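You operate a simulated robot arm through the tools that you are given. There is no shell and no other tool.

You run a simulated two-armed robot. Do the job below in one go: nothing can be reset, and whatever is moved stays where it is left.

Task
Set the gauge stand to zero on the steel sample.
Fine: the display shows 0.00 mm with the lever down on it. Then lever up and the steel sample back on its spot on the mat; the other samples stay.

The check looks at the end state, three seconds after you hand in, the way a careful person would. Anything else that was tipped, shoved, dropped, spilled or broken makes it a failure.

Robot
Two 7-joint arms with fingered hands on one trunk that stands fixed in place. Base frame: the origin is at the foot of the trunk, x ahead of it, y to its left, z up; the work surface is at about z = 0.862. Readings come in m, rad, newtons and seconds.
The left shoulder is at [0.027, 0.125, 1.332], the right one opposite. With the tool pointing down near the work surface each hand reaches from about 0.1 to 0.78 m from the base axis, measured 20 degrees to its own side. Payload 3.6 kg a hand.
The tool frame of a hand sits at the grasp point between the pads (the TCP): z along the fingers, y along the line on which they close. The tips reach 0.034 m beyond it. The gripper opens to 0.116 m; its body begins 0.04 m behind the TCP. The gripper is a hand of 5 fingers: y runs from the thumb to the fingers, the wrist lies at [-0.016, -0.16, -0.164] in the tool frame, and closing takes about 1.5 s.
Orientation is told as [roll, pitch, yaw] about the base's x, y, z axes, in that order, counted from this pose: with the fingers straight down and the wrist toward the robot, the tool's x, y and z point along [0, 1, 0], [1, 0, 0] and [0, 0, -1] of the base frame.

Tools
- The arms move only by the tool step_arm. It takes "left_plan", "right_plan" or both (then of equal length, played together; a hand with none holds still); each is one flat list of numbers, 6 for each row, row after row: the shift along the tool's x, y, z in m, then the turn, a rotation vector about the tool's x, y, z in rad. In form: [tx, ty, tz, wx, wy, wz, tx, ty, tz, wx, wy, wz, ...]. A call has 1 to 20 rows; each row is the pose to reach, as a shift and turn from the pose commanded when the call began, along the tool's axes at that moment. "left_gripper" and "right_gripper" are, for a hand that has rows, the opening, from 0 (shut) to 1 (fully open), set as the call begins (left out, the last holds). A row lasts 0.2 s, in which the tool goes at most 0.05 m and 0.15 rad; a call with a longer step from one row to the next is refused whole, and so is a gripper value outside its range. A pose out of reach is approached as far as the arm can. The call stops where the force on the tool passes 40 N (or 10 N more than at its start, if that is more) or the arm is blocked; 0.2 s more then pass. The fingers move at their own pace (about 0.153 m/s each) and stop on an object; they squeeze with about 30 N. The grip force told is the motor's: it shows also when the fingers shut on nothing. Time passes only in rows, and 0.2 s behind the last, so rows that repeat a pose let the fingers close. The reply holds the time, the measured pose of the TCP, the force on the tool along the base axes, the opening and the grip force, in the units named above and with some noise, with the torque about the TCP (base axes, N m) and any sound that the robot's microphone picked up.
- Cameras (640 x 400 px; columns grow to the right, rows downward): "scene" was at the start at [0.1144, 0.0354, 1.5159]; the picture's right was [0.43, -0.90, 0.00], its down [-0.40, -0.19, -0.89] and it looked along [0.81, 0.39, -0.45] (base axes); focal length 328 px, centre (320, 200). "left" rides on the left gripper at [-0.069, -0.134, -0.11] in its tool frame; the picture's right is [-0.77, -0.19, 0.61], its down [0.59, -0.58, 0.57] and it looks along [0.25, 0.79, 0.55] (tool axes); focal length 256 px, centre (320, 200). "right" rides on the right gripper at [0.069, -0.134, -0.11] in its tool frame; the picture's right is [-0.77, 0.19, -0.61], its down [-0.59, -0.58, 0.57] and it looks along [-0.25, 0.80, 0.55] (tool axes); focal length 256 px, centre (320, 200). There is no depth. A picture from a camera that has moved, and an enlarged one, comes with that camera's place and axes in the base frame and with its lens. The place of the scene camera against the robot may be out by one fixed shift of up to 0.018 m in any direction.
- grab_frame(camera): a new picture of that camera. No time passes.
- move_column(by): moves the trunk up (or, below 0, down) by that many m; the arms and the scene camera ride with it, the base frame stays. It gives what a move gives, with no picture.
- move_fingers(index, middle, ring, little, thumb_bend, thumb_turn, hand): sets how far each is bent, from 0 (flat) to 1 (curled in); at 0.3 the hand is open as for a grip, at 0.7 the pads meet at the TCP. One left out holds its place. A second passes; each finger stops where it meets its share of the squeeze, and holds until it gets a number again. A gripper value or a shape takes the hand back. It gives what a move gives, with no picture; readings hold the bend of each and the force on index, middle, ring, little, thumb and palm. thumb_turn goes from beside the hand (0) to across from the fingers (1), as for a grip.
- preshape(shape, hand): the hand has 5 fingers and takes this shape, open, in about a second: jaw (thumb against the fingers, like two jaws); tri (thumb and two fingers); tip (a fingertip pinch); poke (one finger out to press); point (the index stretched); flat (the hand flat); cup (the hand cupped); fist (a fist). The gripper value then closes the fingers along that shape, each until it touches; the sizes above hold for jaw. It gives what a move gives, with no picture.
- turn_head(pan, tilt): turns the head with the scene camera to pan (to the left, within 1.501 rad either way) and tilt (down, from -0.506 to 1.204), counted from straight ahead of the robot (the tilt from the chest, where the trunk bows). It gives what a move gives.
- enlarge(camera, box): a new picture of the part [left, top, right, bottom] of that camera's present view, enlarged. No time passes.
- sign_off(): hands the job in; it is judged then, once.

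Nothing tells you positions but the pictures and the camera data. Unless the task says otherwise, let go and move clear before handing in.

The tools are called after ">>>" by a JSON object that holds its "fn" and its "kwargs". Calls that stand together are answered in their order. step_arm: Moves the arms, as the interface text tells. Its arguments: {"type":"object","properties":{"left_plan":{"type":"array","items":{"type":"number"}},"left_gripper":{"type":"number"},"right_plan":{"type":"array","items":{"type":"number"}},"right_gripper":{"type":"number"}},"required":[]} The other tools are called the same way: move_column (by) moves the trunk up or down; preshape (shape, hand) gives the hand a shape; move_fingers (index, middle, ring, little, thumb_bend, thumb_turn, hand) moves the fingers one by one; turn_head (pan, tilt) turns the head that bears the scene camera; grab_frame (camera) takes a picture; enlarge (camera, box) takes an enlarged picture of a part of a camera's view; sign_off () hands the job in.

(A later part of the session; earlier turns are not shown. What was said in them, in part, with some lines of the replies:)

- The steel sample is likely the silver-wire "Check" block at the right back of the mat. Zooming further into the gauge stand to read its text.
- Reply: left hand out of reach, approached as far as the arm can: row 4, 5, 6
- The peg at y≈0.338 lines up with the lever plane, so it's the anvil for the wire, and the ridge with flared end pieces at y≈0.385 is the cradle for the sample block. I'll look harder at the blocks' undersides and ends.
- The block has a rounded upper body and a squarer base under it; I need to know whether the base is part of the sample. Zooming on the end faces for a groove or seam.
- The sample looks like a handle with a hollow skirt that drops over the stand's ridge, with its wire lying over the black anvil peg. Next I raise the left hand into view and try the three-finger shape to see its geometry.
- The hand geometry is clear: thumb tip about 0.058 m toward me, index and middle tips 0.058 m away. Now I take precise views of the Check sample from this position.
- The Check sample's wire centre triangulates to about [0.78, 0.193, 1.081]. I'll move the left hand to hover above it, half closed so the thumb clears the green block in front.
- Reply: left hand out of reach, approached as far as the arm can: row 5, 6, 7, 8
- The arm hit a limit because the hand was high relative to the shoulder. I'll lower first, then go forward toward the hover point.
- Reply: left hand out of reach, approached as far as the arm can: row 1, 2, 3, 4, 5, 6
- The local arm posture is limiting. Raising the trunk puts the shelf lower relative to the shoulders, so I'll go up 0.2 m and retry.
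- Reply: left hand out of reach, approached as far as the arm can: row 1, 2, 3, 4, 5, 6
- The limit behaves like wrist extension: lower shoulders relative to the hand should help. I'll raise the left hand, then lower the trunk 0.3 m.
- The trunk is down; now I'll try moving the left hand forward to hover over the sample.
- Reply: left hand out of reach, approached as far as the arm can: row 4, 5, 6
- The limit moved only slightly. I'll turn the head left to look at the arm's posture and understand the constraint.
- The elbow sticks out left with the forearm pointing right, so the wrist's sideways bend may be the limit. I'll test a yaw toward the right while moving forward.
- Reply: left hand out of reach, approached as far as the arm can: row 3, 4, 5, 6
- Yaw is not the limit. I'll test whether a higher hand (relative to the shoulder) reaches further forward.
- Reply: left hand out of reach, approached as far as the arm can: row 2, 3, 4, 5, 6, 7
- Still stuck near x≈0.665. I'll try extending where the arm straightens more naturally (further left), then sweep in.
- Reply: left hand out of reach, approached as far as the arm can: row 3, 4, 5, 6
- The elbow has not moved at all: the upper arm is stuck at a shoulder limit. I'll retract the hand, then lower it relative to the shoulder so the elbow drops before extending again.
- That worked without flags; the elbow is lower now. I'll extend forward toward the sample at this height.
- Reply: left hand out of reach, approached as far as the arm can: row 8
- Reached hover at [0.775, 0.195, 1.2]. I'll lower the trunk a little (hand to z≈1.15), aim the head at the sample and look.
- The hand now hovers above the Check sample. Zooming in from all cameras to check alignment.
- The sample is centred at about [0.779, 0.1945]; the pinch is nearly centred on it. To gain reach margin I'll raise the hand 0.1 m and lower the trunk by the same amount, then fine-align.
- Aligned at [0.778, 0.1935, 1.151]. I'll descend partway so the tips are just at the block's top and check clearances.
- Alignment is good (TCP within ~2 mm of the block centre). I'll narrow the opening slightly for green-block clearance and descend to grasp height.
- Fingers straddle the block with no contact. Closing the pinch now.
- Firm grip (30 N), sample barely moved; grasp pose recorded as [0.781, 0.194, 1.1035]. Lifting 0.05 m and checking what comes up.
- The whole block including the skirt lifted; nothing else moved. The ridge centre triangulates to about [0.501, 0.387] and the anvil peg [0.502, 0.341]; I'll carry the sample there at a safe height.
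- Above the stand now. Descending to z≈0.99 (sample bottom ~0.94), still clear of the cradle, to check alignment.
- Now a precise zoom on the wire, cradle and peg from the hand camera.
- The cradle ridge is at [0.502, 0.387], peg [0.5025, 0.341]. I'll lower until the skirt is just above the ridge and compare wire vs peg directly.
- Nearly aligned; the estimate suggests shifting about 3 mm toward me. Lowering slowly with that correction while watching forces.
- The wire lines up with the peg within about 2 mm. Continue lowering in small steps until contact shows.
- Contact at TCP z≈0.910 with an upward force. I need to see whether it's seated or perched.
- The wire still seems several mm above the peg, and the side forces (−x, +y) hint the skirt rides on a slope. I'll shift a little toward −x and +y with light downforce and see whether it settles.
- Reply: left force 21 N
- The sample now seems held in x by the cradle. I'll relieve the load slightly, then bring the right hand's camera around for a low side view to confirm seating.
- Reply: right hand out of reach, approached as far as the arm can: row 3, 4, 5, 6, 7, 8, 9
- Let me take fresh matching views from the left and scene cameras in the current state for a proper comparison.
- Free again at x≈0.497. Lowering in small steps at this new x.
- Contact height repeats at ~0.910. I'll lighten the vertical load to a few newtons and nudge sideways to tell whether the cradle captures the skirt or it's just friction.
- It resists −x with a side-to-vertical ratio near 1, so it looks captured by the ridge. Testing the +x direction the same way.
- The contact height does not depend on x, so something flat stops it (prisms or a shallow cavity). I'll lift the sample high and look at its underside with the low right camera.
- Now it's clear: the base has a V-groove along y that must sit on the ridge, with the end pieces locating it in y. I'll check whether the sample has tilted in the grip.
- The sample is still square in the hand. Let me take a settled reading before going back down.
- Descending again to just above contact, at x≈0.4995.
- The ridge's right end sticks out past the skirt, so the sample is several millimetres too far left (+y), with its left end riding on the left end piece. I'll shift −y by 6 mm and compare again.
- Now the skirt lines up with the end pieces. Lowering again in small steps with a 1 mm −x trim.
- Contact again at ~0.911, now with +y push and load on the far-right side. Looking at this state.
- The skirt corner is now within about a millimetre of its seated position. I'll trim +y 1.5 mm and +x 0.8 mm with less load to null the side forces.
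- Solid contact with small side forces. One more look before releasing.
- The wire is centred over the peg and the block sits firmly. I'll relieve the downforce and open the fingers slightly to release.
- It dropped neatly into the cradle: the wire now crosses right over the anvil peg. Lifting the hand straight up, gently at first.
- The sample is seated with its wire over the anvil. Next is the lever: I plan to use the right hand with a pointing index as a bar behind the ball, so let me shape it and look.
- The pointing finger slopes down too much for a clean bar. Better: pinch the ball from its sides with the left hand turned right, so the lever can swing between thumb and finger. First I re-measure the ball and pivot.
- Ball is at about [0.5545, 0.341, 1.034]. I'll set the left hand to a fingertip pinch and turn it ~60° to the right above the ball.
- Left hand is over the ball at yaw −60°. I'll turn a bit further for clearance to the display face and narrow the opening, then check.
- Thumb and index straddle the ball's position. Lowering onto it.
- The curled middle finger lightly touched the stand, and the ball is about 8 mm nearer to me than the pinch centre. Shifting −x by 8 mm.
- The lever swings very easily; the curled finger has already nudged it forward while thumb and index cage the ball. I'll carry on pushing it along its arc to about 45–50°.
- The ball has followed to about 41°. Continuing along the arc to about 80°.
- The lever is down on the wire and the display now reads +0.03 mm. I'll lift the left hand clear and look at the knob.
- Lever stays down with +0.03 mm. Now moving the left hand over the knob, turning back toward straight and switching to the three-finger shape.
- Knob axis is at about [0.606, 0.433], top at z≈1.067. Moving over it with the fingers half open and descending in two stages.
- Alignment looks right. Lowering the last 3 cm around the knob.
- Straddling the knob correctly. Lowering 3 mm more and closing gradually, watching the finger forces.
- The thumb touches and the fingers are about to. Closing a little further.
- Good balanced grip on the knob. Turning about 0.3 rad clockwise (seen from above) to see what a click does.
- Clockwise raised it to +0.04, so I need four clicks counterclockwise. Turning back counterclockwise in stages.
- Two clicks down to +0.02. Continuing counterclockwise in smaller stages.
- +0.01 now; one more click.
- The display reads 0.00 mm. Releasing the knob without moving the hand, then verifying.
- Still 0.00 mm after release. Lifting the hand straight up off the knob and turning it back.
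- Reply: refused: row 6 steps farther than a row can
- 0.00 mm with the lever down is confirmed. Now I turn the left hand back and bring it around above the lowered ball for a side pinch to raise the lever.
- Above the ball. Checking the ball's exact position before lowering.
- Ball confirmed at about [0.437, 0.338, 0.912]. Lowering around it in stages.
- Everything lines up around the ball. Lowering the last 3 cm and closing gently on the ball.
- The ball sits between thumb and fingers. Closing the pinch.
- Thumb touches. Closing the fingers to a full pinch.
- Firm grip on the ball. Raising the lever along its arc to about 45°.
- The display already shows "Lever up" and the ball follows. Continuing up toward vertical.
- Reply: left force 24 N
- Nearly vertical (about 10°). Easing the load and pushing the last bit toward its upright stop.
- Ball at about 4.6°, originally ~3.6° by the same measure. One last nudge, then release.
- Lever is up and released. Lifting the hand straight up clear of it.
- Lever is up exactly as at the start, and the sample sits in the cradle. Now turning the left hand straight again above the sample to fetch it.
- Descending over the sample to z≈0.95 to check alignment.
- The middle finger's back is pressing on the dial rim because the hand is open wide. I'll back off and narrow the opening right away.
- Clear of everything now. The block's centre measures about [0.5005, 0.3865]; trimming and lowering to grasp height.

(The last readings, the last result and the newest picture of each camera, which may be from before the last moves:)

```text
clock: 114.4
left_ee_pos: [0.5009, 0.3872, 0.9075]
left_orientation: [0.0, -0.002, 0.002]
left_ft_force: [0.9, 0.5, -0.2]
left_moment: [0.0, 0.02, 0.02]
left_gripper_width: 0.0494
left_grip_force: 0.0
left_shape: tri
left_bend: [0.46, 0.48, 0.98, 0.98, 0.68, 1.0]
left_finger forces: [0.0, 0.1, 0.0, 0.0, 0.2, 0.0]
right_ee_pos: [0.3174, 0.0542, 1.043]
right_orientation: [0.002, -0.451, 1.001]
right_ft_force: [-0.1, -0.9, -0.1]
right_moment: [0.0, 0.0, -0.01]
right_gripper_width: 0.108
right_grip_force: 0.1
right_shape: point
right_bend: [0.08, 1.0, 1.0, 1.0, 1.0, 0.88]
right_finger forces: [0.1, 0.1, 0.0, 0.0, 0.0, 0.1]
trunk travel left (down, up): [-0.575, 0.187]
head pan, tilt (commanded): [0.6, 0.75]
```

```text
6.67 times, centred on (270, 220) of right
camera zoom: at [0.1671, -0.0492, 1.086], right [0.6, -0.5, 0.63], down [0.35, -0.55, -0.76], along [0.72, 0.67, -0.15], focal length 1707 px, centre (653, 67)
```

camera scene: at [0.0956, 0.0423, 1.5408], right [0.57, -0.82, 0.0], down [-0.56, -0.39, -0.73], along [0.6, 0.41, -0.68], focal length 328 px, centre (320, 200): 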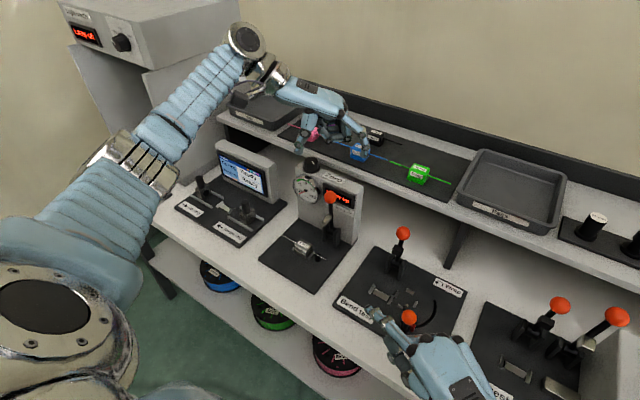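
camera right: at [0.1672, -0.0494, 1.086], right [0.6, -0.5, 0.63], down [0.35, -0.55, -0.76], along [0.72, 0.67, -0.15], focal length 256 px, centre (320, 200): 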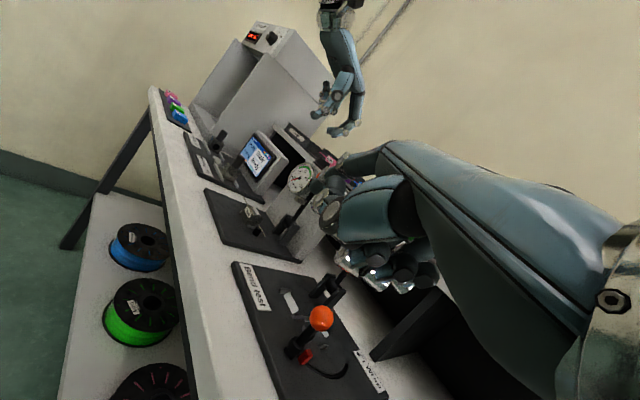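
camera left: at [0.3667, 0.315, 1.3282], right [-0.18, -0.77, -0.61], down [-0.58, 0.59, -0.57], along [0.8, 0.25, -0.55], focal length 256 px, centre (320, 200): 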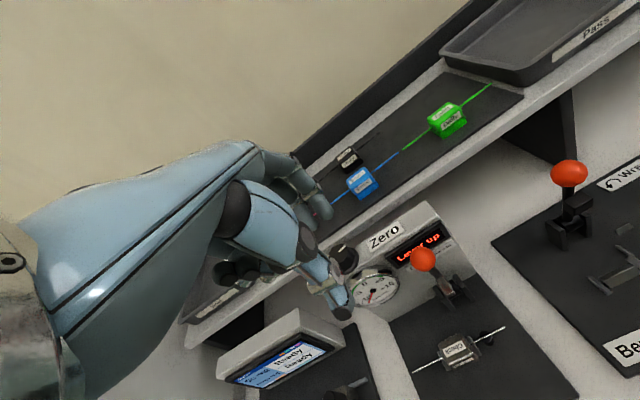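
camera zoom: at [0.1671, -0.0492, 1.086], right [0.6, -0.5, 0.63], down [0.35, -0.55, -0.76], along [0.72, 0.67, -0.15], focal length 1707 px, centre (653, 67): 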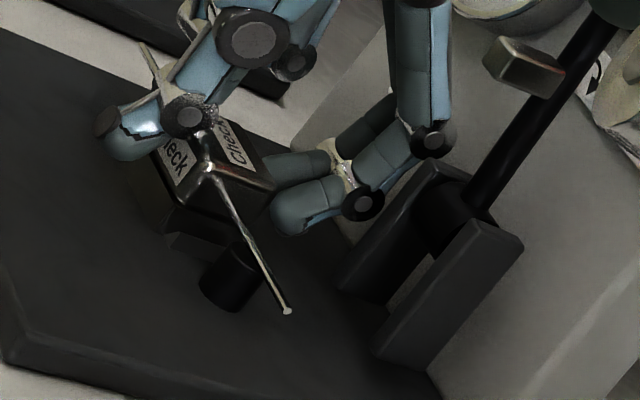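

Comparing with the original grasp picture, the hand should sit about 4 mm toward −x and −y to reproduce the same grip. Adjusting, then closing.

>>> {"fn": "step_arm", "kwargs": {"left_plan": [-0.002, -0.002, -0.0005, 0, 0, 0, -0.004, -0.004, -0.001, 0, 0, 0, -0.004, -0.004, -0.001, 0, 0, 0]}}

>>> {"fn": "enlarge", "kwargs": {"camera": "left", "box": [280, 170, 440, 330]}}

```text
clock: 115.2
left_ee_pos: [0.4983, 0.3824, 0.9077]
left_orientation: [0.0, -0.004, 0.0]
left_ft_force: [0.8, -0.5, -0.2]
left_moment: [-0.02, 0.02, 0.0]
left_gripper_width: 0.0489
left_grip_force: 0.1
left_shape: tri
left_bend: [0.46, 0.48, 0.98, 0.98, 0.68, 1.0]
left_finger forces: [0.1, 0.0, 0.1, 0.0, 0.0, 0.1]
right_ee_pos: [0.3162, 0.0565, 1.044]
right_orientation: [0.002, -0.451, 1.0]
right_ft_force: [-0.1, 0.5, -0.2]
right_moment: [0.0, 0.01, -0.04]
right_gripper_width: 0.1081
right_grip_force: 0.1
right_shape: point
right_bend: [0.08, 1.0, 1.0, 1.0, 1.0, 0.88]
right_finger forces: [0.1, 0.1, 0.0, 0.0, 0.0, 0.1]
trunk travel left (down, up): [-0.575, 0.187]
head pan, tilt (commanded): [0.6, 0.75]
```

```text
2.50 times, centred on (360, 250) of left
camera zoom: at [0.3629, 0.3129, 1.0178], right [-0.19, -0.77, -0.61], down [-0.58, 0.59, -0.57], along [0.8, 0.25, -0.55], focal length 640 px, centre (220, 75)
```

zoom: 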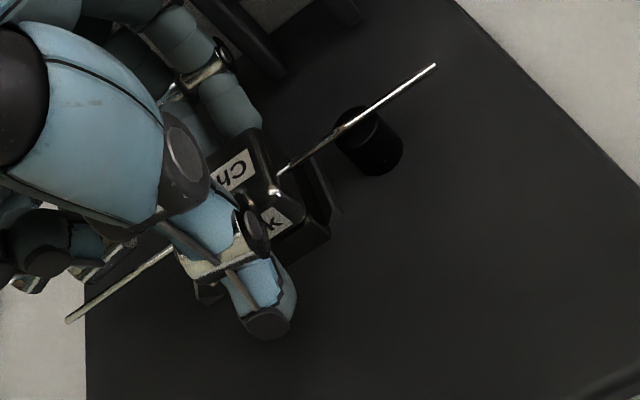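

The view now matches the original grasp picture almost exactly. Closing the grip.

>>> {"fn": "step_arm", "kwargs": {"left_plan": [0, 0, 0, 0, 0, 0, 0, 0, 0, 0, 0, 0, 0, 0, 0, 0, 0, 0, 0, 0, 0, 0, 0, 0, 0, 0, 0, 0, 0, 0], "left_gripper": 0.0}}

>>> {"fn": "enlarge", "kwargs": {"camera": "left", "box": [280, 170, 440, 330]}}

```text
clock: 116.4
left_ee_pos: [0.4967, 0.3828, 0.9089]
left_orientation: [0.0, -0.002, 0.001]
left_ft_force: [1.8, 0.7, 3.7]
left_moment: [0.0, -0.18, -0.02]
left_gripper_width: 0.0276
left_grip_force: 29.3
left_shape: tri
left_bend: [0.54, 0.56, 1.0, 1.0, 0.7, 1.0]
left_finger forces: [17.9, 16.4, 0.0, 0.0, 32.7, 0.0]
right_ee_pos: [0.3164, 0.0553, 1.0441]
right_orientation: [0.003, -0.452, 1.0]
right_ft_force: [0.9, -0.3, -1.5]
right_moment: [-0.02, -0.01, -0.02]
right_gripper_width: 0.1078
right_grip_force: 0.1
right_shape: point
right_bend: [0.08, 1.0, 1.0, 1.0, 1.0, 0.88]
right_finger forces: [0.1, 0.0, 0.0, 0.1, 0.0, 0.0]
trunk travel left (down, up): [-0.575, 0.187]
head pan, tilt (commanded): [0.6, 0.75]
```

```text
2.50 times, centred on (360, 250) of left
camera zoom: at [0.363, 0.3129, 1.0183], right [-0.18, -0.77, -0.61], down [-0.58, 0.59, -0.57], along [0.8, 0.25, -0.55], focal length 640 px, centre (220, 75)
```

zoom: 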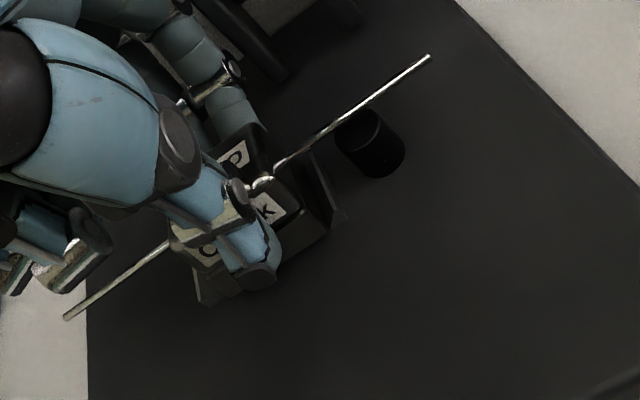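

Gripped at 30 N. Lifting the sample out of the cradle slowly, then up to a safe height.

>>> {"fn": "step_arm", "kwargs": {"left_plan": [0, 0, -0.008, 0, 0, 0, 0, 0, -0.02, 0, 0, 0, 0, 0, -0.04, 0, 0, 0, 0, 0, -0.08, 0, 0, 0, 0, 0, -0.125, 0, 0, 0, 0, 0, -0.17, 0, 0, 0, 0, 0, -0.215, 0, 0, 0, 0, 0, -0.26, 0, 0, 0, 0, 0, -0.305, 0, 0, 0]}}

>>> {"fn": "enlarge", "kwargs": {"camera": "left", "box": [280, 170, 440, 330]}}

>>> {"fn": "enlarge", "kwargs": {"camera": "scene", "box": [260, 130, 380, 280]}}

```text
clock: 118.4
left_ee_pos: [0.496, 0.3834, 1.2141]
left_orientation: [-0.001, 0.0, 0.0]
left_ft_force: [-0.4, 0.3, -1.1]
left_moment: [0.01, 0.02, -0.03]
left_gripper_width: 0.0273
left_grip_force: 30.4
left_shape: tri
left_bend: [0.55, 0.56, 1.0, 1.0, 0.7, 1.0]
left_finger forces: [16.6, 15.8, 0.0, 0.0, 32.4, 0.1]
right_ee_pos: [0.3149, 0.055, 1.043]
right_orientation: [0.001, -0.451, 0.999]
right_ft_force: [0.1, 0.0, -0.3]
right_moment: [0.0, -0.04, 0.03]
right_gripper_width: 0.1078
right_grip_force: 0.0
right_shape: point
right_bend: [0.08, 1.0, 1.0, 1.0, 1.0, 0.88]
right_finger forces: [0.0, 0.0, 0.1, 0.0, 0.0, 0.0]
trunk travel left (down, up): [-0.575, 0.187]
head pan, tilt (commanded): [0.6, 0.75]
```

```text
2.50 times, centred on (360, 250) of left
camera zoom: at [0.3618, 0.3131, 1.3235], right [-0.19, -0.77, -0.61], down [-0.58, 0.59, -0.57], along [0.8, 0.25, -0.55], focal length 640 px, centre (220, 75)
```

zoom: 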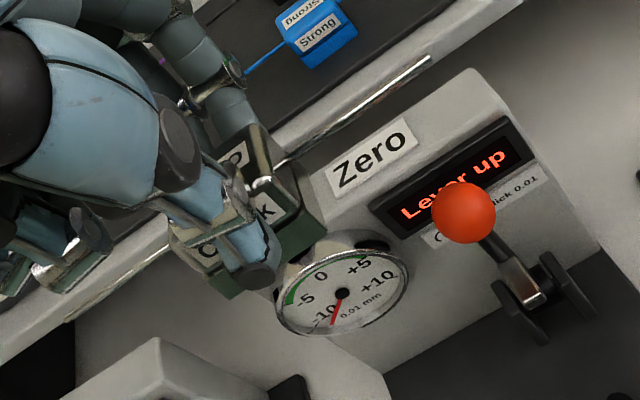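

```text
2.67 times, centred on (320, 205) of scene
camera zoom: at [0.0955, 0.042, 1.5408], right [0.57, -0.82, 0.0], down [-0.56, -0.39, -0.73], along [0.6, 0.41, -0.68], focal length 876 px, centre (320, 187)
```

zoom: 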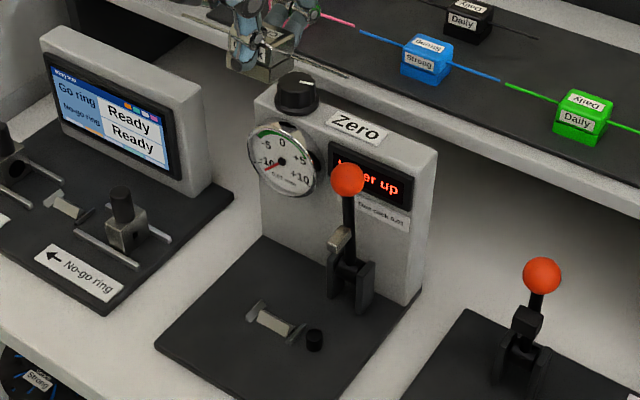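

Stand is clear with the lever up; the sample is held just as before (within ~1 mm). Carrying it back over its spot on the mat.

>>> {"fn": "step_arm", "kwargs": {"left_plan": [-0.0237, 0.0355, -0.005, 0, 0, 0, -0.0475, 0.071, -0.005, 0, 0, 0, -0.0712, 0.1065, -0.005, 0, 0, 0, -0.095, 0.142, -0.005, 0, 0, 0, -0.1187, 0.1775, -0.005, 0, 0, 0, -0.1425, 0.213, -0.005, 0, 0, 0, -0.1662, 0.2485, -0.005, 0, 0, 0, -0.19, 0.284, -0.005, 0, 0, 0, -0.19, 0.284, -0.005, 0, 0, 0, -0.19, 0.284, -0.005, 0, 0, 0]}}

>>> {"fn": "turn_head", "kwargs": {"pan": 0.25, "tilt": 0.6}}

>>> {"fn": "enlarge", "kwargs": {"camera": "scene", "box": [270, 120, 390, 240]}}

>>> {"fn": "enlarge", "kwargs": {"camera": "left", "box": [280, 170, 440, 330]}}

```text
clock: 120.6
left_ee_pos: [0.7797, 0.1913, 1.2201]
left_orientation: [0.0, -0.002, -0.002]
left_ft_force: [0.0, 1.2, -0.3]
left_moment: [0.02, 0.01, 0.01]
left_gripper_width: 0.0269
left_grip_force: 29.8
left_shape: tri
left_bend: [0.55, 0.56, 1.0, 1.0, 0.7, 1.0]
left_finger forces: [16.2, 15.6, 0.0, 0.0, 31.6, 0.0]
right_ee_pos: [0.3168, 0.055, 1.0434]
right_orientation: [0.002, -0.451, 1.0]
right_ft_force: [-0.9, 0.7, 0.9]
right_moment: [0.0, 0.03, -0.03]
right_gripper_width: 0.1079
right_grip_force: 0.0
right_shape: point
right_bend: [0.08, 1.0, 1.0, 1.0, 1.0, 0.88]
right_finger forces: [0.1, 0.0, 0.1, 0.0, 0.0, 0.1]
trunk travel left (down, up): [-0.575, 0.187]
head pan, tilt (commanded): [0.6, 0.75]
```

```text
clock: 121.4
left_ee_pos: [0.7808, 0.1918, 1.2183]
left_orientation: [0.001, 0.0, 0.0]
left_ft_force: [0.3, -1.1, -1.3]
left_moment: [-0.02, -0.01, 0.0]
left_gripper_width: 0.0271
left_grip_force: 29.9
left_shape: tri
left_bend: [0.55, 0.56, 1.0, 1.0, 0.7, 1.0]
left_finger forces: [16.2, 15.5, 0.1, 0.0, 31.7, 0.0]
right_ee_pos: [0.3176, 0.0546, 1.0425]
right_orientation: [0.002, -0.451, 0.999]
right_ft_force: [0.8, -0.1, -0.5]
right_moment: [0.01, 0.02, 0.0]
right_gripper_width: 0.1081
right_grip_force: 0.0
right_shape: point
right_bend: [0.08, 1.0, 1.0, 1.0, 1.0, 0.88]
right_finger forces: [0.0, 0.1, 0.0, 0.0, 0.0, 0.1]
trunk travel left (down, up): [-0.575, 0.187]
head pan, tilt (commanded): [0.25, 0.6]
```

```text
3.33 times, centred on (330, 180) of scene
camera zoom: at [0.1131, 0.0174, 1.5536], right [0.25, -0.97, 0.0], down [-0.55, -0.14, -0.82], along [0.8, 0.2, -0.57], focal length 1094 px, centre (287, 267)
```

zoom: 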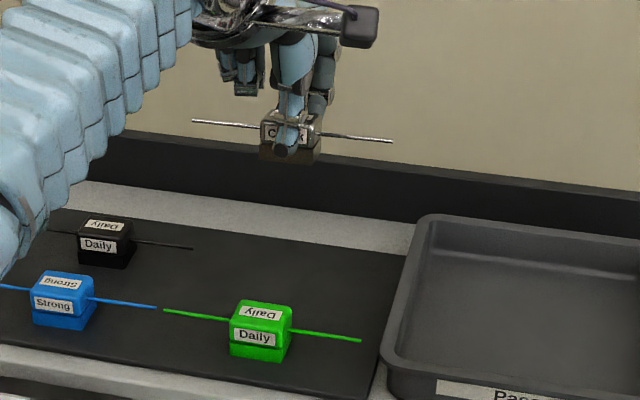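

```text
2.50 times, centred on (360, 250) of left
camera zoom: at [0.6459, 0.1232, 1.3288], right [-0.19, -0.77, -0.61], down [-0.58, 0.59, -0.57], along [0.8, 0.25, -0.55], focal length 640 px, centre (220, 75)
```

zoom: 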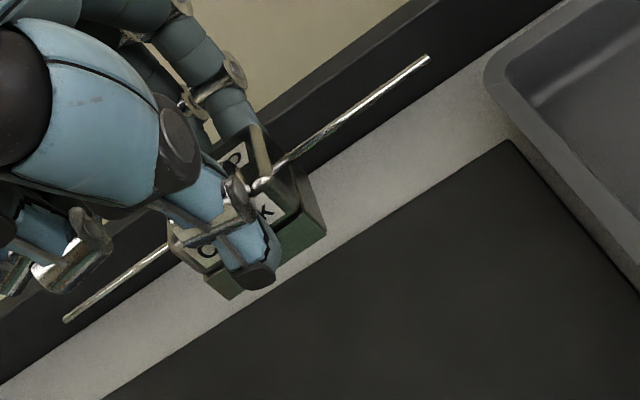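

Directly over its spot. Descending to about 1 cm above the mat.

>>> {"fn": "step_arm", "kwargs": {"left_plan": [0.0015, 0, 0.03, 0, 0, 0, 0.0015, 0, 0.06, 0, 0, 0, 0.0015, 0, 0.09, 0, 0, 0, 0.0015, 0, 0.105, 0, 0, 0, 0.0015, 0, 0.105, 0, 0, 0]}}

>>> {"fn": "enlarge", "kwargs": {"camera": "left", "box": [280, 170, 440, 330]}}

>>> {"fn": "enlarge", "kwargs": {"camera": "scene", "box": [280, 140, 370, 220]}}

```text
clock: 122.6
left_ee_pos: [0.7807, 0.195, 1.113]
left_orientation: [-0.003, -0.002, 0.001]
left_ft_force: [-0.4, 0.4, -0.8]
left_moment: [0.02, 0.01, -0.02]
left_gripper_width: 0.0271
left_grip_force: 29.8
left_shape: tri
left_bend: [0.55, 0.57, 1.0, 1.0, 0.7, 1.0]
left_finger forces: [16.1, 15.4, 0.1, 0.0, 31.6, 0.0]
right_ee_pos: [0.3167, 0.0545, 1.044]
right_orientation: [0.002, -0.451, 1.0]
right_ft_force: [0.1, -0.1, -0.4]
right_moment: [-0.02, 0.02, 0.04]
right_gripper_width: 0.1078
right_grip_force: 0.1
right_shape: point
right_bend: [0.08, 1.0, 1.0, 1.0, 1.0, 0.88]
right_finger forces: [0.0, 0.0, 0.1, 0.0, 0.0, 0.1]
trunk travel left (down, up): [-0.575, 0.187]
head pan, tilt (commanded): [0.25, 0.6]
```

```text
2.50 times, centred on (360, 250) of left
camera zoom: at [0.6462, 0.1248, 1.2232], right [-0.19, -0.77, -0.61], down [-0.58, 0.59, -0.57], along [0.8, 0.25, -0.55], focal length 640 px, centre (220, 75)
```

zoom: 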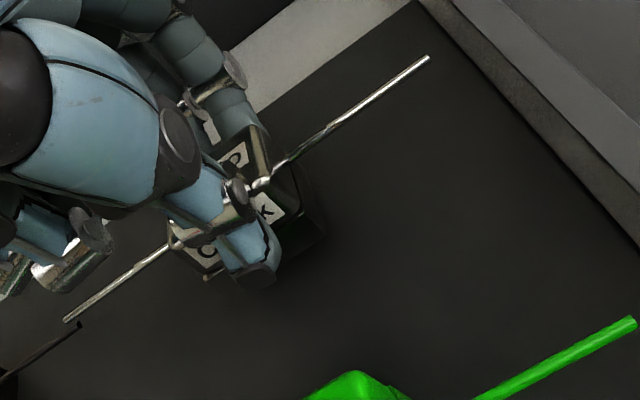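

```text
5.00 times, centred on (325, 180) of scene
camera zoom: at [0.1131, 0.0172, 1.5537], right [0.25, -0.97, 0.0], down [-0.55, -0.14, -0.82], along [0.8, 0.2, -0.57], focal length 1642 px, centre (295, 300)
```

zoom: 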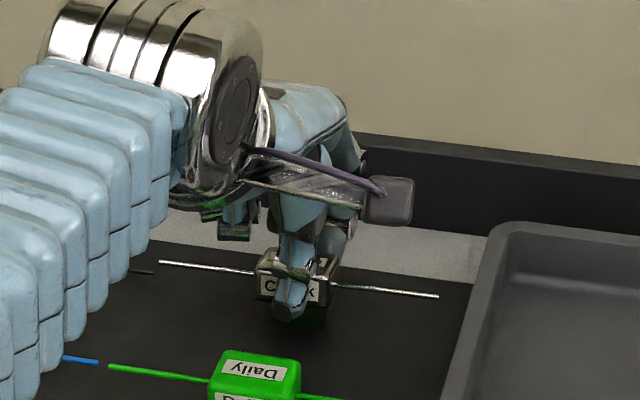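

Good. Final lowering in small steps until it touches the mat.

>>> {"fn": "step_arm", "kwargs": {"left_plan": [0, 0, 0.004, 0, 0, 0, 0, 0, 0.008, 0, 0, 0, 0, 0, 0.008, 0, 0, 0]}}

>>> {"fn": "enlarge", "kwargs": {"camera": "left", "box": [280, 170, 440, 330]}}

>>> {"fn": "enlarge", "kwargs": {"camera": "scene", "box": [280, 140, 370, 220]}}

```text
clock: 123.4
left_ee_pos: [0.7807, 0.1943, 1.1042]
left_orientation: [0.0, -0.002, 0.0]
left_ft_force: [-0.3, 0.5, -0.9]
left_moment: [0.02, -0.02, 0.01]
left_gripper_width: 0.0268
left_grip_force: 30.3
left_shape: tri
left_bend: [0.55, 0.57, 1.0, 1.0, 0.7, 1.0]
left_finger forces: [16.1, 15.4, 0.0, 0.1, 31.5, 0.1]
right_ee_pos: [0.3166, 0.0539, 1.0442]
right_orientation: [0.002, -0.45, 0.999]
right_ft_force: [0.7, -0.2, 0.1]
right_moment: [0.0, -0.02, -0.02]
right_gripper_width: 0.1077
right_grip_force: 0.1
right_shape: point
right_bend: [0.08, 1.0, 1.0, 1.0, 1.0, 0.88]
right_finger forces: [0.0, 0.0, 0.1, 0.0, 0.1, 0.1]
trunk travel left (down, up): [-0.575, 0.187]
head pan, tilt (commanded): [0.25, 0.6]
```

```text
2.50 times, centred on (360, 250) of left
camera zoom: at [0.6458, 0.1248, 1.2149], right [-0.19, -0.77, -0.61], down [-0.58, 0.59, -0.57], along [0.8, 0.25, -0.55], focal length 640 px, centre (220, 75)
```

zoom: 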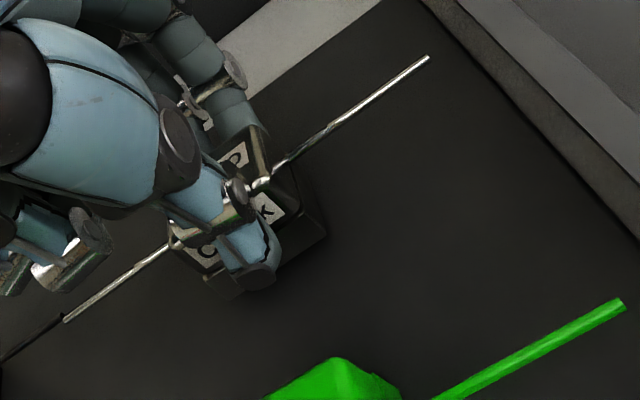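

```text
5.00 times, centred on (325, 180) of scene
camera zoom: at [0.1131, 0.0171, 1.5537], right [0.25, -0.97, 0.0], down [-0.55, -0.14, -0.82], along [0.8, 0.2, -0.57], focal length 1642 px, centre (295, 300)
```

zoom: 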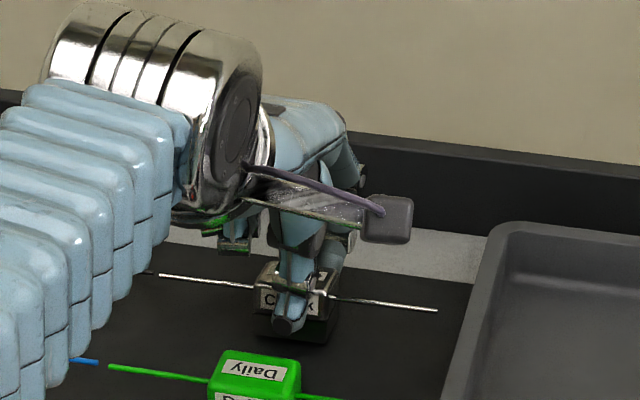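

Matches the original view closely (within 1–2 mm) and not quite touching yet. Lowering by millimetres to contact.

>>> {"fn": "step_arm", "kwargs": {"left_plan": [-0.0005, 0, 0.0015, 0, 0, 0]}}

>>> {"fn": "step_arm", "kwargs": {"left_plan": [0, 0, 0.001, 0, 0, 0]}}

>>> {"fn": "step_arm", "kwargs": {"left_plan": [0, 0, 0.001, 0, 0, 0]}}

```text
clock: 123.8
left_ee_pos: [0.7805, 0.1929, 1.1035]
left_orientation: [0.0, 0.0, 0.0]
left_ft_force: [0.4, 0.8, -1.0]
left_moment: [-0.01, -0.02, 0.01]
left_gripper_width: 0.0269
left_grip_force: 30.1
left_shape: tri
left_bend: [0.55, 0.57, 1.0, 1.0, 0.7, 1.0]
left_finger forces: [16.0, 15.4, 0.0, 0.0, 31.5, 0.0]
right_ee_pos: [0.3168, 0.0545, 1.043]
right_orientation: [0.0, -0.45, 0.999]
right_ft_force: [0.8, 0.7, 0.6]
right_moment: [0.0, -0.03, -0.01]
right_gripper_width: 0.108
right_grip_force: 0.1
right_shape: point
right_bend: [0.08, 1.0, 1.0, 1.0, 1.0, 0.88]
right_finger forces: [0.0, 0.0, 0.0, 0.0, 0.0, 0.0]
trunk travel left (down, up): [-0.575, 0.187]
head pan, tilt (commanded): [0.25, 0.6]
```

```text
clock: 124.2
left_ee_pos: [0.7802, 0.1941, 1.1046]
left_orientation: [-0.002, -0.002, 0.0]
left_ft_force: [-0.5, -0.3, 0.8]
left_moment: [0.01, -0.03, 0.0]
left_gripper_width: 0.0269
left_grip_force: 30.0
left_shape: tri
left_bend: [0.55, 0.57, 1.0, 1.0, 0.7, 1.0]
left_finger forces: [16.1, 15.3, 0.1, 0.0, 31.7, 0.1]
right_ee_pos: [0.3167, 0.0542, 1.0439]
right_orientation: [0.003, -0.451, 1.001]
right_ft_force: [0.3, 0.1, 0.1]
right_moment: [-0.02, -0.03, 0.02]
right_gripper_width: 0.1079
right_grip_force: 0.1
right_shape: point
right_bend: [0.08, 1.0, 1.0, 1.0, 1.0, 0.88]
right_finger forces: [0.1, 0.0, 0.1, 0.0, 0.0, 0.0]
trunk travel left (down, up): [-0.575, 0.187]
head pan, tilt (commanded): [0.25, 0.6]
```

```text
clock: 124.6
left_ee_pos: [0.7807, 0.1936, 1.1042]
left_orientation: [-0.001, -0.002, 0.0]
left_ft_force: [-0.9, -0.4, 2.7]
left_moment: [-0.03, 0.01, 0.03]
left_gripper_width: 0.0268
left_grip_force: 30.0
left_shape: tri
left_bend: [0.55, 0.57, 1.0, 1.0, 0.7, 1.0]
left_finger forces: [16.0, 15.2, 0.1, 0.1, 32.4, 0.0]
right_ee_pos: [0.3165, 0.0549, 1.0445]
right_orientation: [0.002, -0.45, 1.001]
right_ft_force: [-0.5, 0.1, -0.5]
right_moment: [0.01, 0.03, 0.02]
right_gripper_width: 0.1079
right_grip_force: 0.2
right_shape: point
right_bend: [0.08, 1.0, 1.0, 1.0, 1.0, 0.88]
right_finger forces: [0.0, 0.0, 0.0, 0.1, 0.0, 0.0]
trunk travel left (down, up): [-0.575, 0.187]
head pan, tilt (commanded): [0.25, 0.6]
```

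Light contact (≈3 N). Comparing with the original picture using the identical zoom window.

>>> {"fn": "enlarge", "kwargs": {"camera": "scene", "box": [270, 130, 380, 240]}}

>>> {"fn": "enlarge", "kwargs": {"camera": "left", "box": [280, 170, 440, 330]}}

```text
3.64 times, centred on (325, 185) of scene
camera zoom: at [0.1125, 0.017, 1.5538], right [0.25, -0.97, 0.0], down [-0.55, -0.14, -0.83], along [0.8, 0.2, -0.56], focal length 1194 px, centre (302, 254)
```

zoom: 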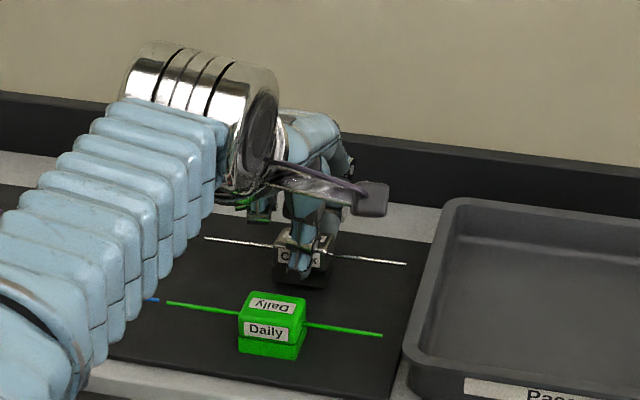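

```text
2.50 times, centred on (360, 250) of left
camera zoom: at [0.6459, 0.1242, 1.2129], right [-0.18, -0.77, -0.61], down [-0.57, 0.59, -0.57], along [0.8, 0.25, -0.55], focal length 640 px, centre (220, 75)
```

zoom: 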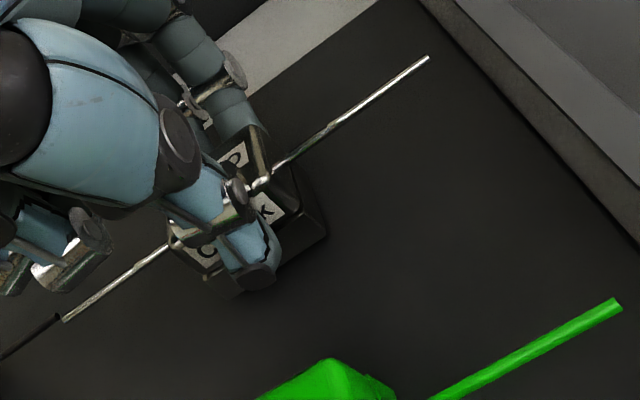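

The position matches the original to about a millimetre. Releasing the sample.

>>> {"fn": "step_arm", "kwargs": {"left_plan": [0, 0, 0, 0, 0, 0, 0, 0, 0, 0, 0, 0, 0, 0, 0, 0, 0, 0, 0, 0, 0, 0, 0, 0], "left_gripper": 0.48}}

>>> {"fn": "enlarge", "kwargs": {"camera": "scene", "box": [270, 130, 380, 240]}}

>>> {"fn": "enlarge", "kwargs": {"camera": "left", "box": [280, 170, 440, 330]}}

```text
clock: 125.6
left_ee_pos: [0.7794, 0.1932, 1.102]
left_orientation: [0.0, -0.002, 0.001]
left_ft_force: [0.8, -0.6, 0.2]
left_moment: [-0.01, -0.02, 0.04]
left_gripper_width: 0.0555
left_grip_force: 0.1
left_shape: tri
left_bend: [0.44, 0.46, 0.98, 0.98, 0.65, 1.0]
left_finger forces: [0.1, 0.0, 0.0, 0.0, 0.0, 0.1]
right_ee_pos: [0.3166, 0.0553, 1.0434]
right_orientation: [0.001, -0.449, 1.001]
right_ft_force: [-0.4, -0.4, -0.6]
right_moment: [0.0, -0.01, -0.03]
right_gripper_width: 0.1079
right_grip_force: 0.1
right_shape: point
right_bend: [0.08, 1.0, 1.0, 1.0, 1.0, 0.88]
right_finger forces: [0.0, 0.1, 0.0, 0.0, 0.0, 0.0]
trunk travel left (down, up): [-0.575, 0.187]
head pan, tilt (commanded): [0.25, 0.6]
```

```text
3.64 times, centred on (325, 185) of scene
camera zoom: at [0.113, 0.0172, 1.5537], right [0.25, -0.97, 0.0], down [-0.55, -0.14, -0.82], along [0.8, 0.2, -0.57], focal length 1194 px, centre (302, 254)
```

zoom: 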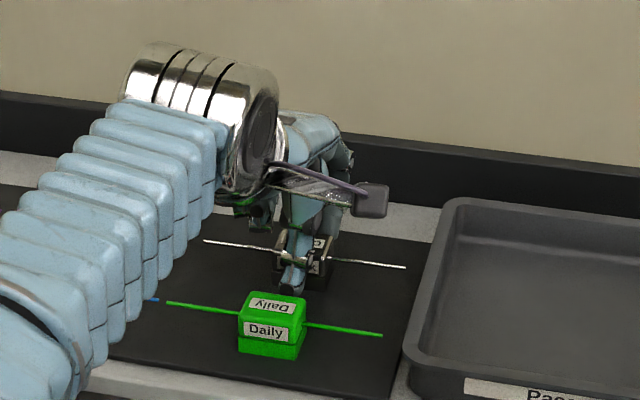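

```text
2.50 times, centred on (360, 250) of left
camera zoom: at [0.6462, 0.1242, 1.212], right [-0.19, -0.77, -0.61], down [-0.58, 0.59, -0.57], along [0.8, 0.25, -0.55], focal length 640 px, centre (220, 75)
```

zoom: 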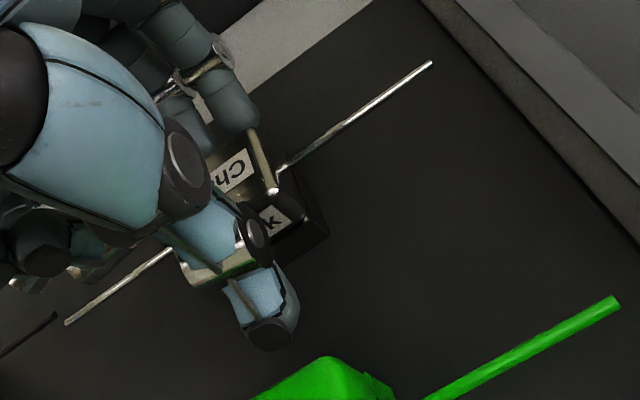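

The sample rests flat, within about 1–1.5 mm of its original place. Lifting the hand straight up.

>>> {"fn": "step_arm", "kwargs": {"left_plan": [0, 0, -0.008, 0, 0, 0, 0, 0, -0.02, 0, 0, 0, 0, 0, -0.04, 0, 0, 0, 0, 0, -0.08, 0, 0, 0, 0, 0, -0.12, 0, 0, 0]}}

>>> {"fn": "enlarge", "kwargs": {"camera": "scene", "box": [270, 130, 380, 240]}}

>>> {"fn": "enlarge", "kwargs": {"camera": "left", "box": [260, 180, 480, 370]}}

```text
clock: 126.8
left_ee_pos: [0.7802, 0.1944, 1.2234]
left_orientation: [0.002, -0.001, -0.001]
left_ft_force: [0.3, -0.1, -0.3]
left_moment: [-0.04, -0.06, -0.02]
left_gripper_width: 0.0553
left_grip_force: 0.0
left_shape: tri
left_bend: [0.44, 0.46, 0.98, 0.98, 0.65, 1.0]
left_finger forces: [0.1, 0.0, 0.1, 0.0, 0.0, 0.0]
right_ee_pos: [0.3165, 0.0548, 1.0429]
right_orientation: [0.001, -0.452, 1.002]
right_ft_force: [0.1, 0.3, 0.6]
right_moment: [0.02, 0.0, 0.01]
right_gripper_width: 0.1079
right_grip_force: 0.2
right_shape: point
right_bend: [0.08, 1.0, 1.0, 1.0, 1.0, 0.88]
right_finger forces: [0.1, 0.1, 0.1, 0.1, 0.0, 0.0]
trunk travel left (down, up): [-0.575, 0.187]
head pan, tilt (commanded): [0.25, 0.6]
```

```text
3.64 times, centred on (325, 185) of scene
camera zoom: at [0.1126, 0.0168, 1.5537], right [0.25, -0.97, 0.0], down [-0.55, -0.14, -0.83], along [0.8, 0.2, -0.56], focal length 1194 px, centre (302, 254)
```

zoom: 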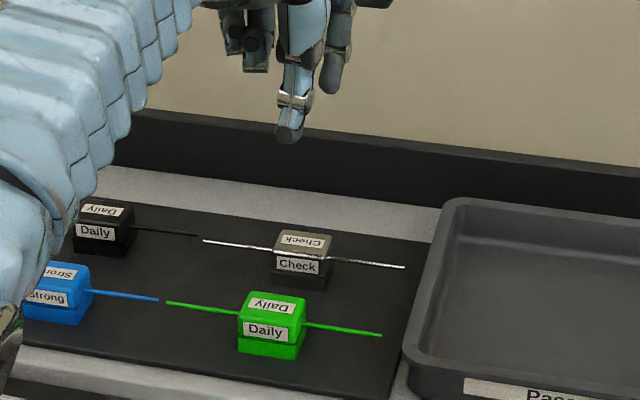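

```text
2.11 times, centred on (370, 275) of left
camera zoom: at [0.6459, 0.1248, 1.3331], right [-0.19, -0.77, -0.61], down [-0.58, 0.59, -0.57], along [0.8, 0.25, -0.55], focal length 539 px, centre (215, 42)
```

zoom: 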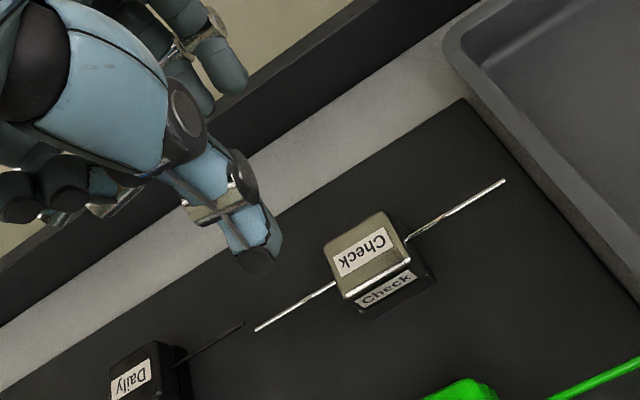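

The sample is back in place with its label the same way round. Retracting the left arm and raising the right arm clear.

>>> {"fn": "step_arm", "kwargs": {"left_plan": [0.02, -0.035, -0.01, 0, 0, 0, 0.04, -0.07, -0.02, 0, 0, 0, 0.06, -0.105, -0.03, 0, 0, 0, 0.08, -0.14, -0.04, 0, 0, 0, 0.1, -0.175, -0.05, 0, 0, 0, 0.12, -0.21, -0.06, 0, 0, 0, 0.14, -0.245, -0.07, 0, 0, 0, 0.16, -0.28, -0.08, 0, 0, 0, 0.17, -0.31, -0.09, 0, 0, 0]}}

>>> {"fn": "step_arm", "kwargs": {"right_plan": [0, 0, -0.03, 0.1, 0, 0, 0, 0, -0.07, 0.2, 0, 0, 0, 0, -0.11, 0.3, 0, 0, 0, 0, -0.15, 0.4, 0, 0, 0, 0, -0.18, 0.45, 0, 0]}}

>>> {"fn": "turn_head", "kwargs": {"pan": 0.447, "tilt": 0.463}}

>>> {"fn": "grab_frame", "kwargs": {"camera": "scene"}}

```text
clock: 128.8
left_ee_pos: [0.4672, 0.3617, 1.3129]
left_orientation: [-0.002, -0.002, -0.001]
left_ft_force: [-1.3, -0.2, 0.2]
left_moment: [0.02, -0.05, 0.02]
left_gripper_width: 0.0555
left_grip_force: 0.1
left_shape: tri
left_bend: [0.44, 0.46, 0.98, 0.98, 0.65, 1.0]
left_finger forces: [0.0, 0.0, 0.0, 0.1, 0.1, 0.0]
right_ee_pos: [0.3156, 0.0557, 1.0442]
right_orientation: [0.0, -0.449, 1.002]
right_ft_force: [0.7, -0.3, 1.0]
right_moment: [-0.01, -0.02, -0.01]
right_gripper_width: 0.1079
right_grip_force: 0.1
right_shape: point
right_bend: [0.08, 1.0, 1.0, 1.0, 1.0, 0.88]
right_finger forces: [0.0, 0.0, 0.0, 0.0, 0.1, 0.0]
trunk travel left (down, up): [-0.575, 0.187]
head pan, tilt (commanded): [0.25, 0.6]
```

```text
clock: 130.0
left_ee_pos: [0.4722, 0.3636, 1.311]
left_orientation: [-0.001, 0.002, 0.002]
left_ft_force: [1.3, 0.5, -0.6]
left_moment: [-0.05, 0.05, -0.04]
left_gripper_width: 0.0555
left_grip_force: 0.1
left_shape: tri
left_bend: [0.44, 0.46, 0.98, 0.98, 0.65, 1.0]
left_finger forces: [0.0, 0.1, 0.0, 0.1, 0.0, 0.1]
right_ee_pos: [0.3374, -0.0041, 1.146]
right_orientation: [0.004, -0.061, 0.99]
right_ft_force: [1.1, 0.7, -0.9]
right_moment: [0.03, 0.08, 0.03]
right_gripper_width: 0.0001
right_grip_force: 0.0
right_shape: point
right_bend: [0.08, 1.0, 1.0, 1.0, 1.0, 0.88]
right_finger forces: [0.1, 0.0, 0.0, 0.0, 0.0, 0.1]
right hand out of reach, approached as far as the arm can: row 3, 4, 5
trunk travel left (down, up): [-0.575, 0.187]
head pan, tilt (commanded): [0.25, 0.6]
```

```text
clock: 130.7
left_ee_pos: [0.4688, 0.361, 1.3132]
left_orientation: [0.001, -0.001, 0.001]
left_ft_force: [-0.3, -0.4, 1.2]
left_moment: [-0.03, -0.02, 0.03]
left_gripper_width: 0.0553
left_grip_force: 0.1
left_shape: tri
left_bend: [0.44, 0.46, 0.98, 0.98, 0.65, 1.0]
left_finger forces: [0.0, 0.0, 0.1, 0.1, 0.0, 0.0]
right_ee_pos: [0.3343, -0.0068, 1.1466]
right_orientation: [0.003, -0.063, 0.991]
right_ft_force: [0.3, -0.1, -0.6]
right_moment: [0.0, 0.0, 0.01]
right_gripper_width: 0.0
right_grip_force: 0.0
right_shape: point
right_bend: [0.08, 1.0, 1.0, 1.0, 1.0, 0.88]
right_finger forces: [0.1, 0.0, 0.1, 0.0, 0.0, 0.1]
trunk travel left (down, up): [-0.575, 0.187]
head pan, tilt (commanded): [0.447, 0.463]
```

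```text
taken
camera scene: at [0.1095, 0.0346, 1.5661], right [0.43, -0.9, 0.0], down [-0.4, -0.19, -0.89], along [0.81, 0.39, -0.45], focal length 328 px, centre (320, 200)
```

scene: 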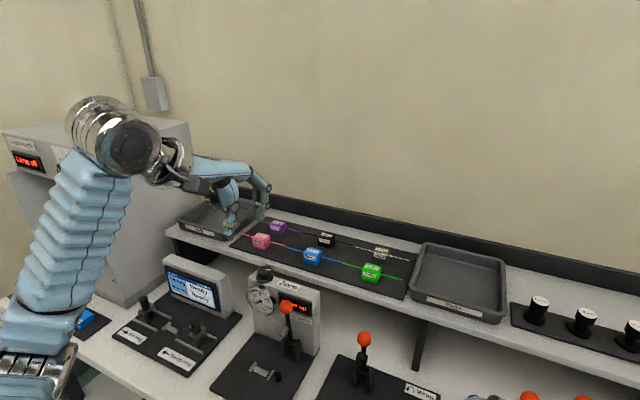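

Moving the right arm back up to its parked pose, then restoring the trunk height so I can compare with the very first picture.

>>> {"fn": "step_arm", "kwargs": {"right_plan": [-0.0155, -0.0122, -0.019, 0, 0, 0.12, -0.031, -0.0244, -0.038, 0, 0, 0.24, -0.0465, -0.0366, -0.057, 0, 0, 0.36, -0.062, -0.0488, -0.076, 0, 0, 0.48, -0.0775, -0.061, -0.095, 0, 0, 0.6, -0.093, -0.0732, -0.114, 0, 0, 0.72, -0.1085, -0.0854, -0.133, 0, 0, 0.84, -0.124, -0.0977, -0.15, 0, 0, 0.96]}}

>>> {"fn": "move_column", "kwargs": {"by": -0.05}}

>>> {"fn": "enlarge", "kwargs": {"camera": "scene", "box": [350, 220, 430, 270]}}

>>> {"fn": "enlarge", "kwargs": {"camera": "scene", "box": [220, 180, 430, 300]}}

>>> {"fn": "enlarge", "kwargs": {"camera": "scene", "box": [200, 230, 360, 400]}}

```text
clock: 132.5
left_ee_pos: [0.4695, 0.3596, 1.3134]
left_orientation: [-0.001, -0.002, 0.0]
left_ft_force: [-0.5, -0.4, -0.3]
left_moment: [-0.03, 0.02, 0.07]
left_gripper_width: 0.0553
left_grip_force: 0.1
left_shape: tri
left_bend: [0.44, 0.46, 0.98, 0.98, 0.65, 1.0]
left_finger forces: [0.1, 0.0, 0.1, 0.0, 0.0, 0.0]
right_ee_pos: [0.4306, -0.1773, 1.3056]
right_orientation: [0.057, -0.034, 0.028]
right_ft_force: [-0.2, -0.8, -0.5]
right_moment: [-0.02, 0.02, 0.0]
right_gripper_width: 0.1079
right_grip_force: 0.1
right_shape: point
right_bend: [0.08, 1.0, 1.0, 1.0, 1.0, 0.88]
right_finger forces: [0.0, 0.1, 0.0, 0.0, 0.0, 0.0]
right hand out of reach, approached as far as the arm can: row 1, 2, 3, 4, 5, 6, 7, 8
trunk travel left (down, up): [-0.575, 0.187]
head pan, tilt (commanded): [0.447, 0.463]
```

```text
clock: 133.5
left_ee_pos: [0.4697, 0.3638, 1.2629]
left_orientation: [0.0, -0.002, 0.001]
left_ft_force: [0.3, -0.2, -0.1]
left_moment: [0.01, -0.01, 0.02]
left_gripper_width: 0.0552
left_grip_force: 0.0
left_shape: tri
left_bend: [0.44, 0.46, 0.98, 0.98, 0.65, 1.0]
left_finger forces: [0.0, 0.1, 0.1, 0.1, 0.0, 0.0]
right_ee_pos: [0.4333, -0.1764, 1.2553]
right_orientation: [0.052, -0.031, 0.027]
right_ft_force: [0.0, -0.2, 0.2]
right_moment: [0.0, -0.01, 0.0]
right_gripper_width: 0.108
right_grip_force: 0.0
right_shape: point
right_bend: [0.08, 1.0, 1.0, 1.0, 1.0, 0.88]
right_finger forces: [0.0, 0.0, 0.0, 0.1, 0.1, 0.0]
trunk travel left (down, up): [-0.525, 0.237]
head pan, tilt (commanded): [0.447, 0.463]
```

```text
8.00 times, centred on (390, 245) of scene
camera zoom: at [0.1143, 0.0354, 1.516], right [0.43, -0.9, 0.0], down [-0.4, -0.19, -0.89], along [0.81, 0.39, -0.45], focal length 2627 px, centre (-240, -160)
```

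zoom: 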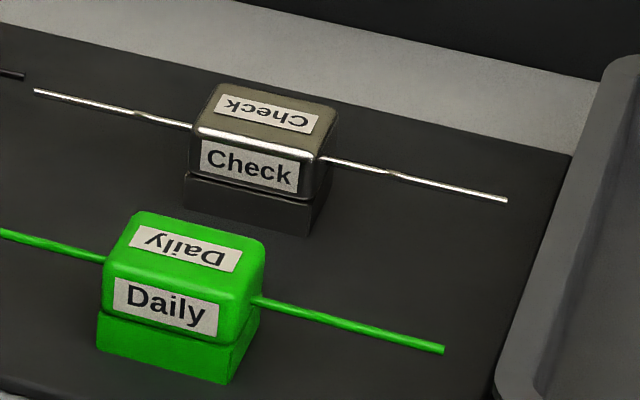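

```text
3.05 times, centred on (325, 240) of scene
camera zoom: at [0.1143, 0.0354, 1.516], right [0.43, -0.9, 0.0], down [-0.4, -0.19, -0.89], along [0.81, 0.39, -0.45], focal length 1001 px, centre (305, 78)
```

zoom: 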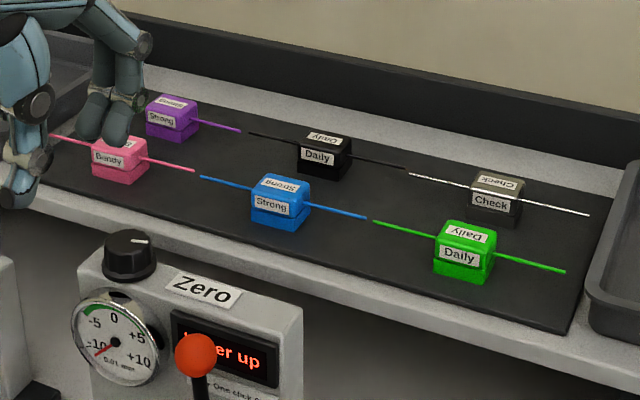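

```text
2.35 times, centred on (280, 315) of scene
camera zoom: at [0.1143, 0.0354, 1.516], right [0.43, -0.9, 0.0], down [-0.4, -0.19, -0.89], along [0.81, 0.39, -0.45], focal length 772 px, centre (414, -71)
```

zoom: 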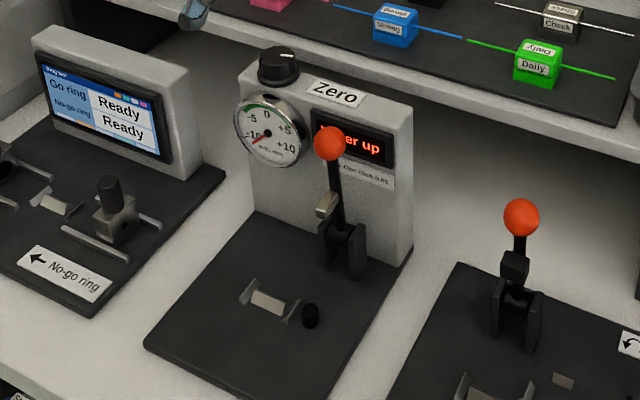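

Compared with the first picture, the Check sample is within about 2 mm of its original spot, the other samples, lever and stand are unchanged. I'll back the left hand off to its start pose and take a last overall look.

>>> {"fn": "step_arm", "kwargs": {"left_plan": [0.016, -0.033, -0.02, 0, 0, 0, 0.032, -0.066, -0.04, 0, 0, 0, 0.048, -0.1, -0.06, 0, 0, 0, 0.064, -0.134, -0.08, 0, 0, 0]}}

>>> {"fn": "grab_frame", "kwargs": {"camera": "scene"}}

>>> {"fn": "enlarge", "kwargs": {"camera": "scene", "box": [240, 245, 320, 295]}}

>>> {"fn": "grab_frame", "kwargs": {"camera": "right"}}

```text
clock: 134.5
left_ee_pos: [0.3322, 0.4261, 1.3396]
left_orientation: [-0.002, -0.001, 0.001]
left_ft_force: [-0.1, 0.1, 0.4]
left_moment: [-0.02, -0.01, 0.02]
left_gripper_width: 0.0558
left_grip_force: 0.0
left_shape: tri
left_bend: [0.44, 0.46, 0.98, 0.98, 0.65, 1.0]
left_finger forces: [0.1, 0.0, 0.0, 0.0, 0.0, 0.0]
right_ee_pos: [0.4328, -0.1748, 1.2554]
right_orientation: [0.051, -0.029, 0.031]
right_ft_force: [-0.6, 0.1, 0.3]
right_moment: [-0.01, -0.01, -0.04]
right_gripper_width: 0.108
right_grip_force: 0.0
right_shape: point
right_bend: [0.08, 1.0, 1.0, 1.0, 1.0, 0.88]
right_finger forces: [0.1, 0.1, 0.1, 0.1, 0.0, 0.0]
trunk travel left (down, up): [-0.525, 0.237]
head pan, tilt (commanded): [0.447, 0.463]
```

```text
taken
camera scene: at [0.1134, 0.0356, 1.516], right [0.43, -0.9, 0.0], down [-0.4, -0.19, -0.9], along [0.81, 0.39, -0.45], focal length 328 px, centre (320, 200)
```

scene: 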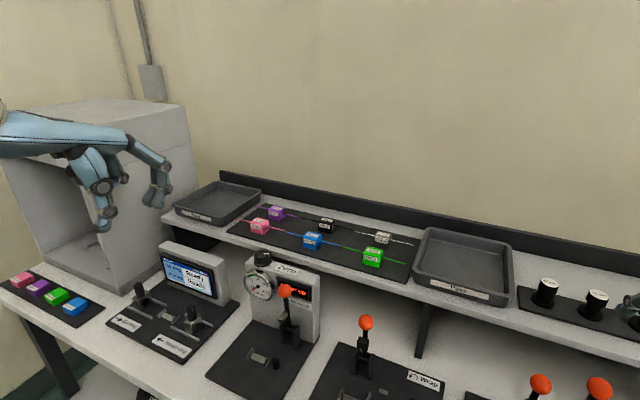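

```text
8.00 times, centred on (280, 270) of scene
camera zoom: at [0.1134, 0.0356, 1.516], right [0.43, -0.9, 0.0], down [-0.4, -0.19, -0.9], along [0.81, 0.39, -0.45], focal length 2627 px, centre (640, -360)
```

zoom: 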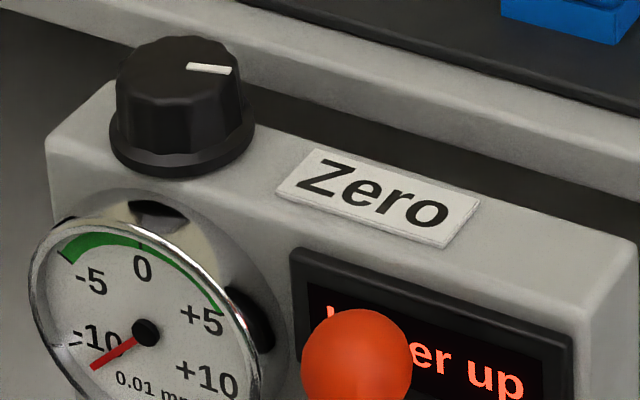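

```text
taken
camera right: at [0.2931, -0.1155, 1.3669], right [0.19, -0.79, 0.58], down [-0.54, -0.58, -0.61], along [0.82, -0.19, -0.54], focal length 256 px, centre (320, 200)
```

right: 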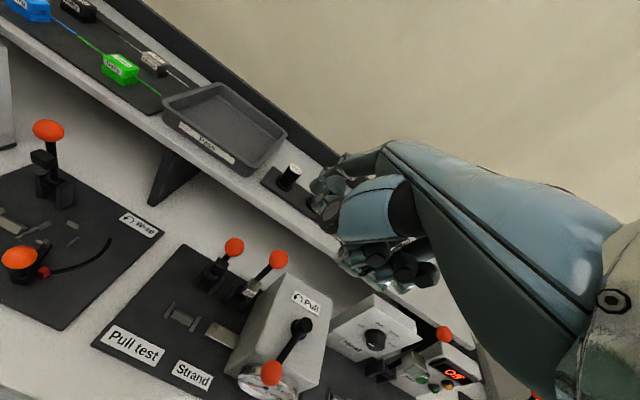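

The gauge was zeroed at 0.00 mm on the steel sample. The lever is back up, the sample is on its spot and both hands are clear. Nothing else has moved, so I'm handing in.

>>> {"fn": "sign_off", "kwargs": {}}

```text
The job is handed in.
```

I set the gauge stand to zero on the steel sample, the block labelled "Check", and handed the job in. I have not seen the check result.

- **Zero:** with the lever down on the sample the display first read +0.03 mm. I turned the knob until it read 0.00 mm, and it still read that after I let go of the knob.
- **Lever:** it is back up and the display shows "Lever up", at the same position as in the first picture.
- **Sample:** it is back on the mat with its label the same way round, about 2 mm from where it started.
- **Everything else:** the other samples show no change from the first picture. The stand sits where it did, with only its knob turned. Both hands are empty and clear.

While I was fetching the sample, the back of one finger pressed the dial rim with about 10 N for a moment. The dial and stand show no shift since.
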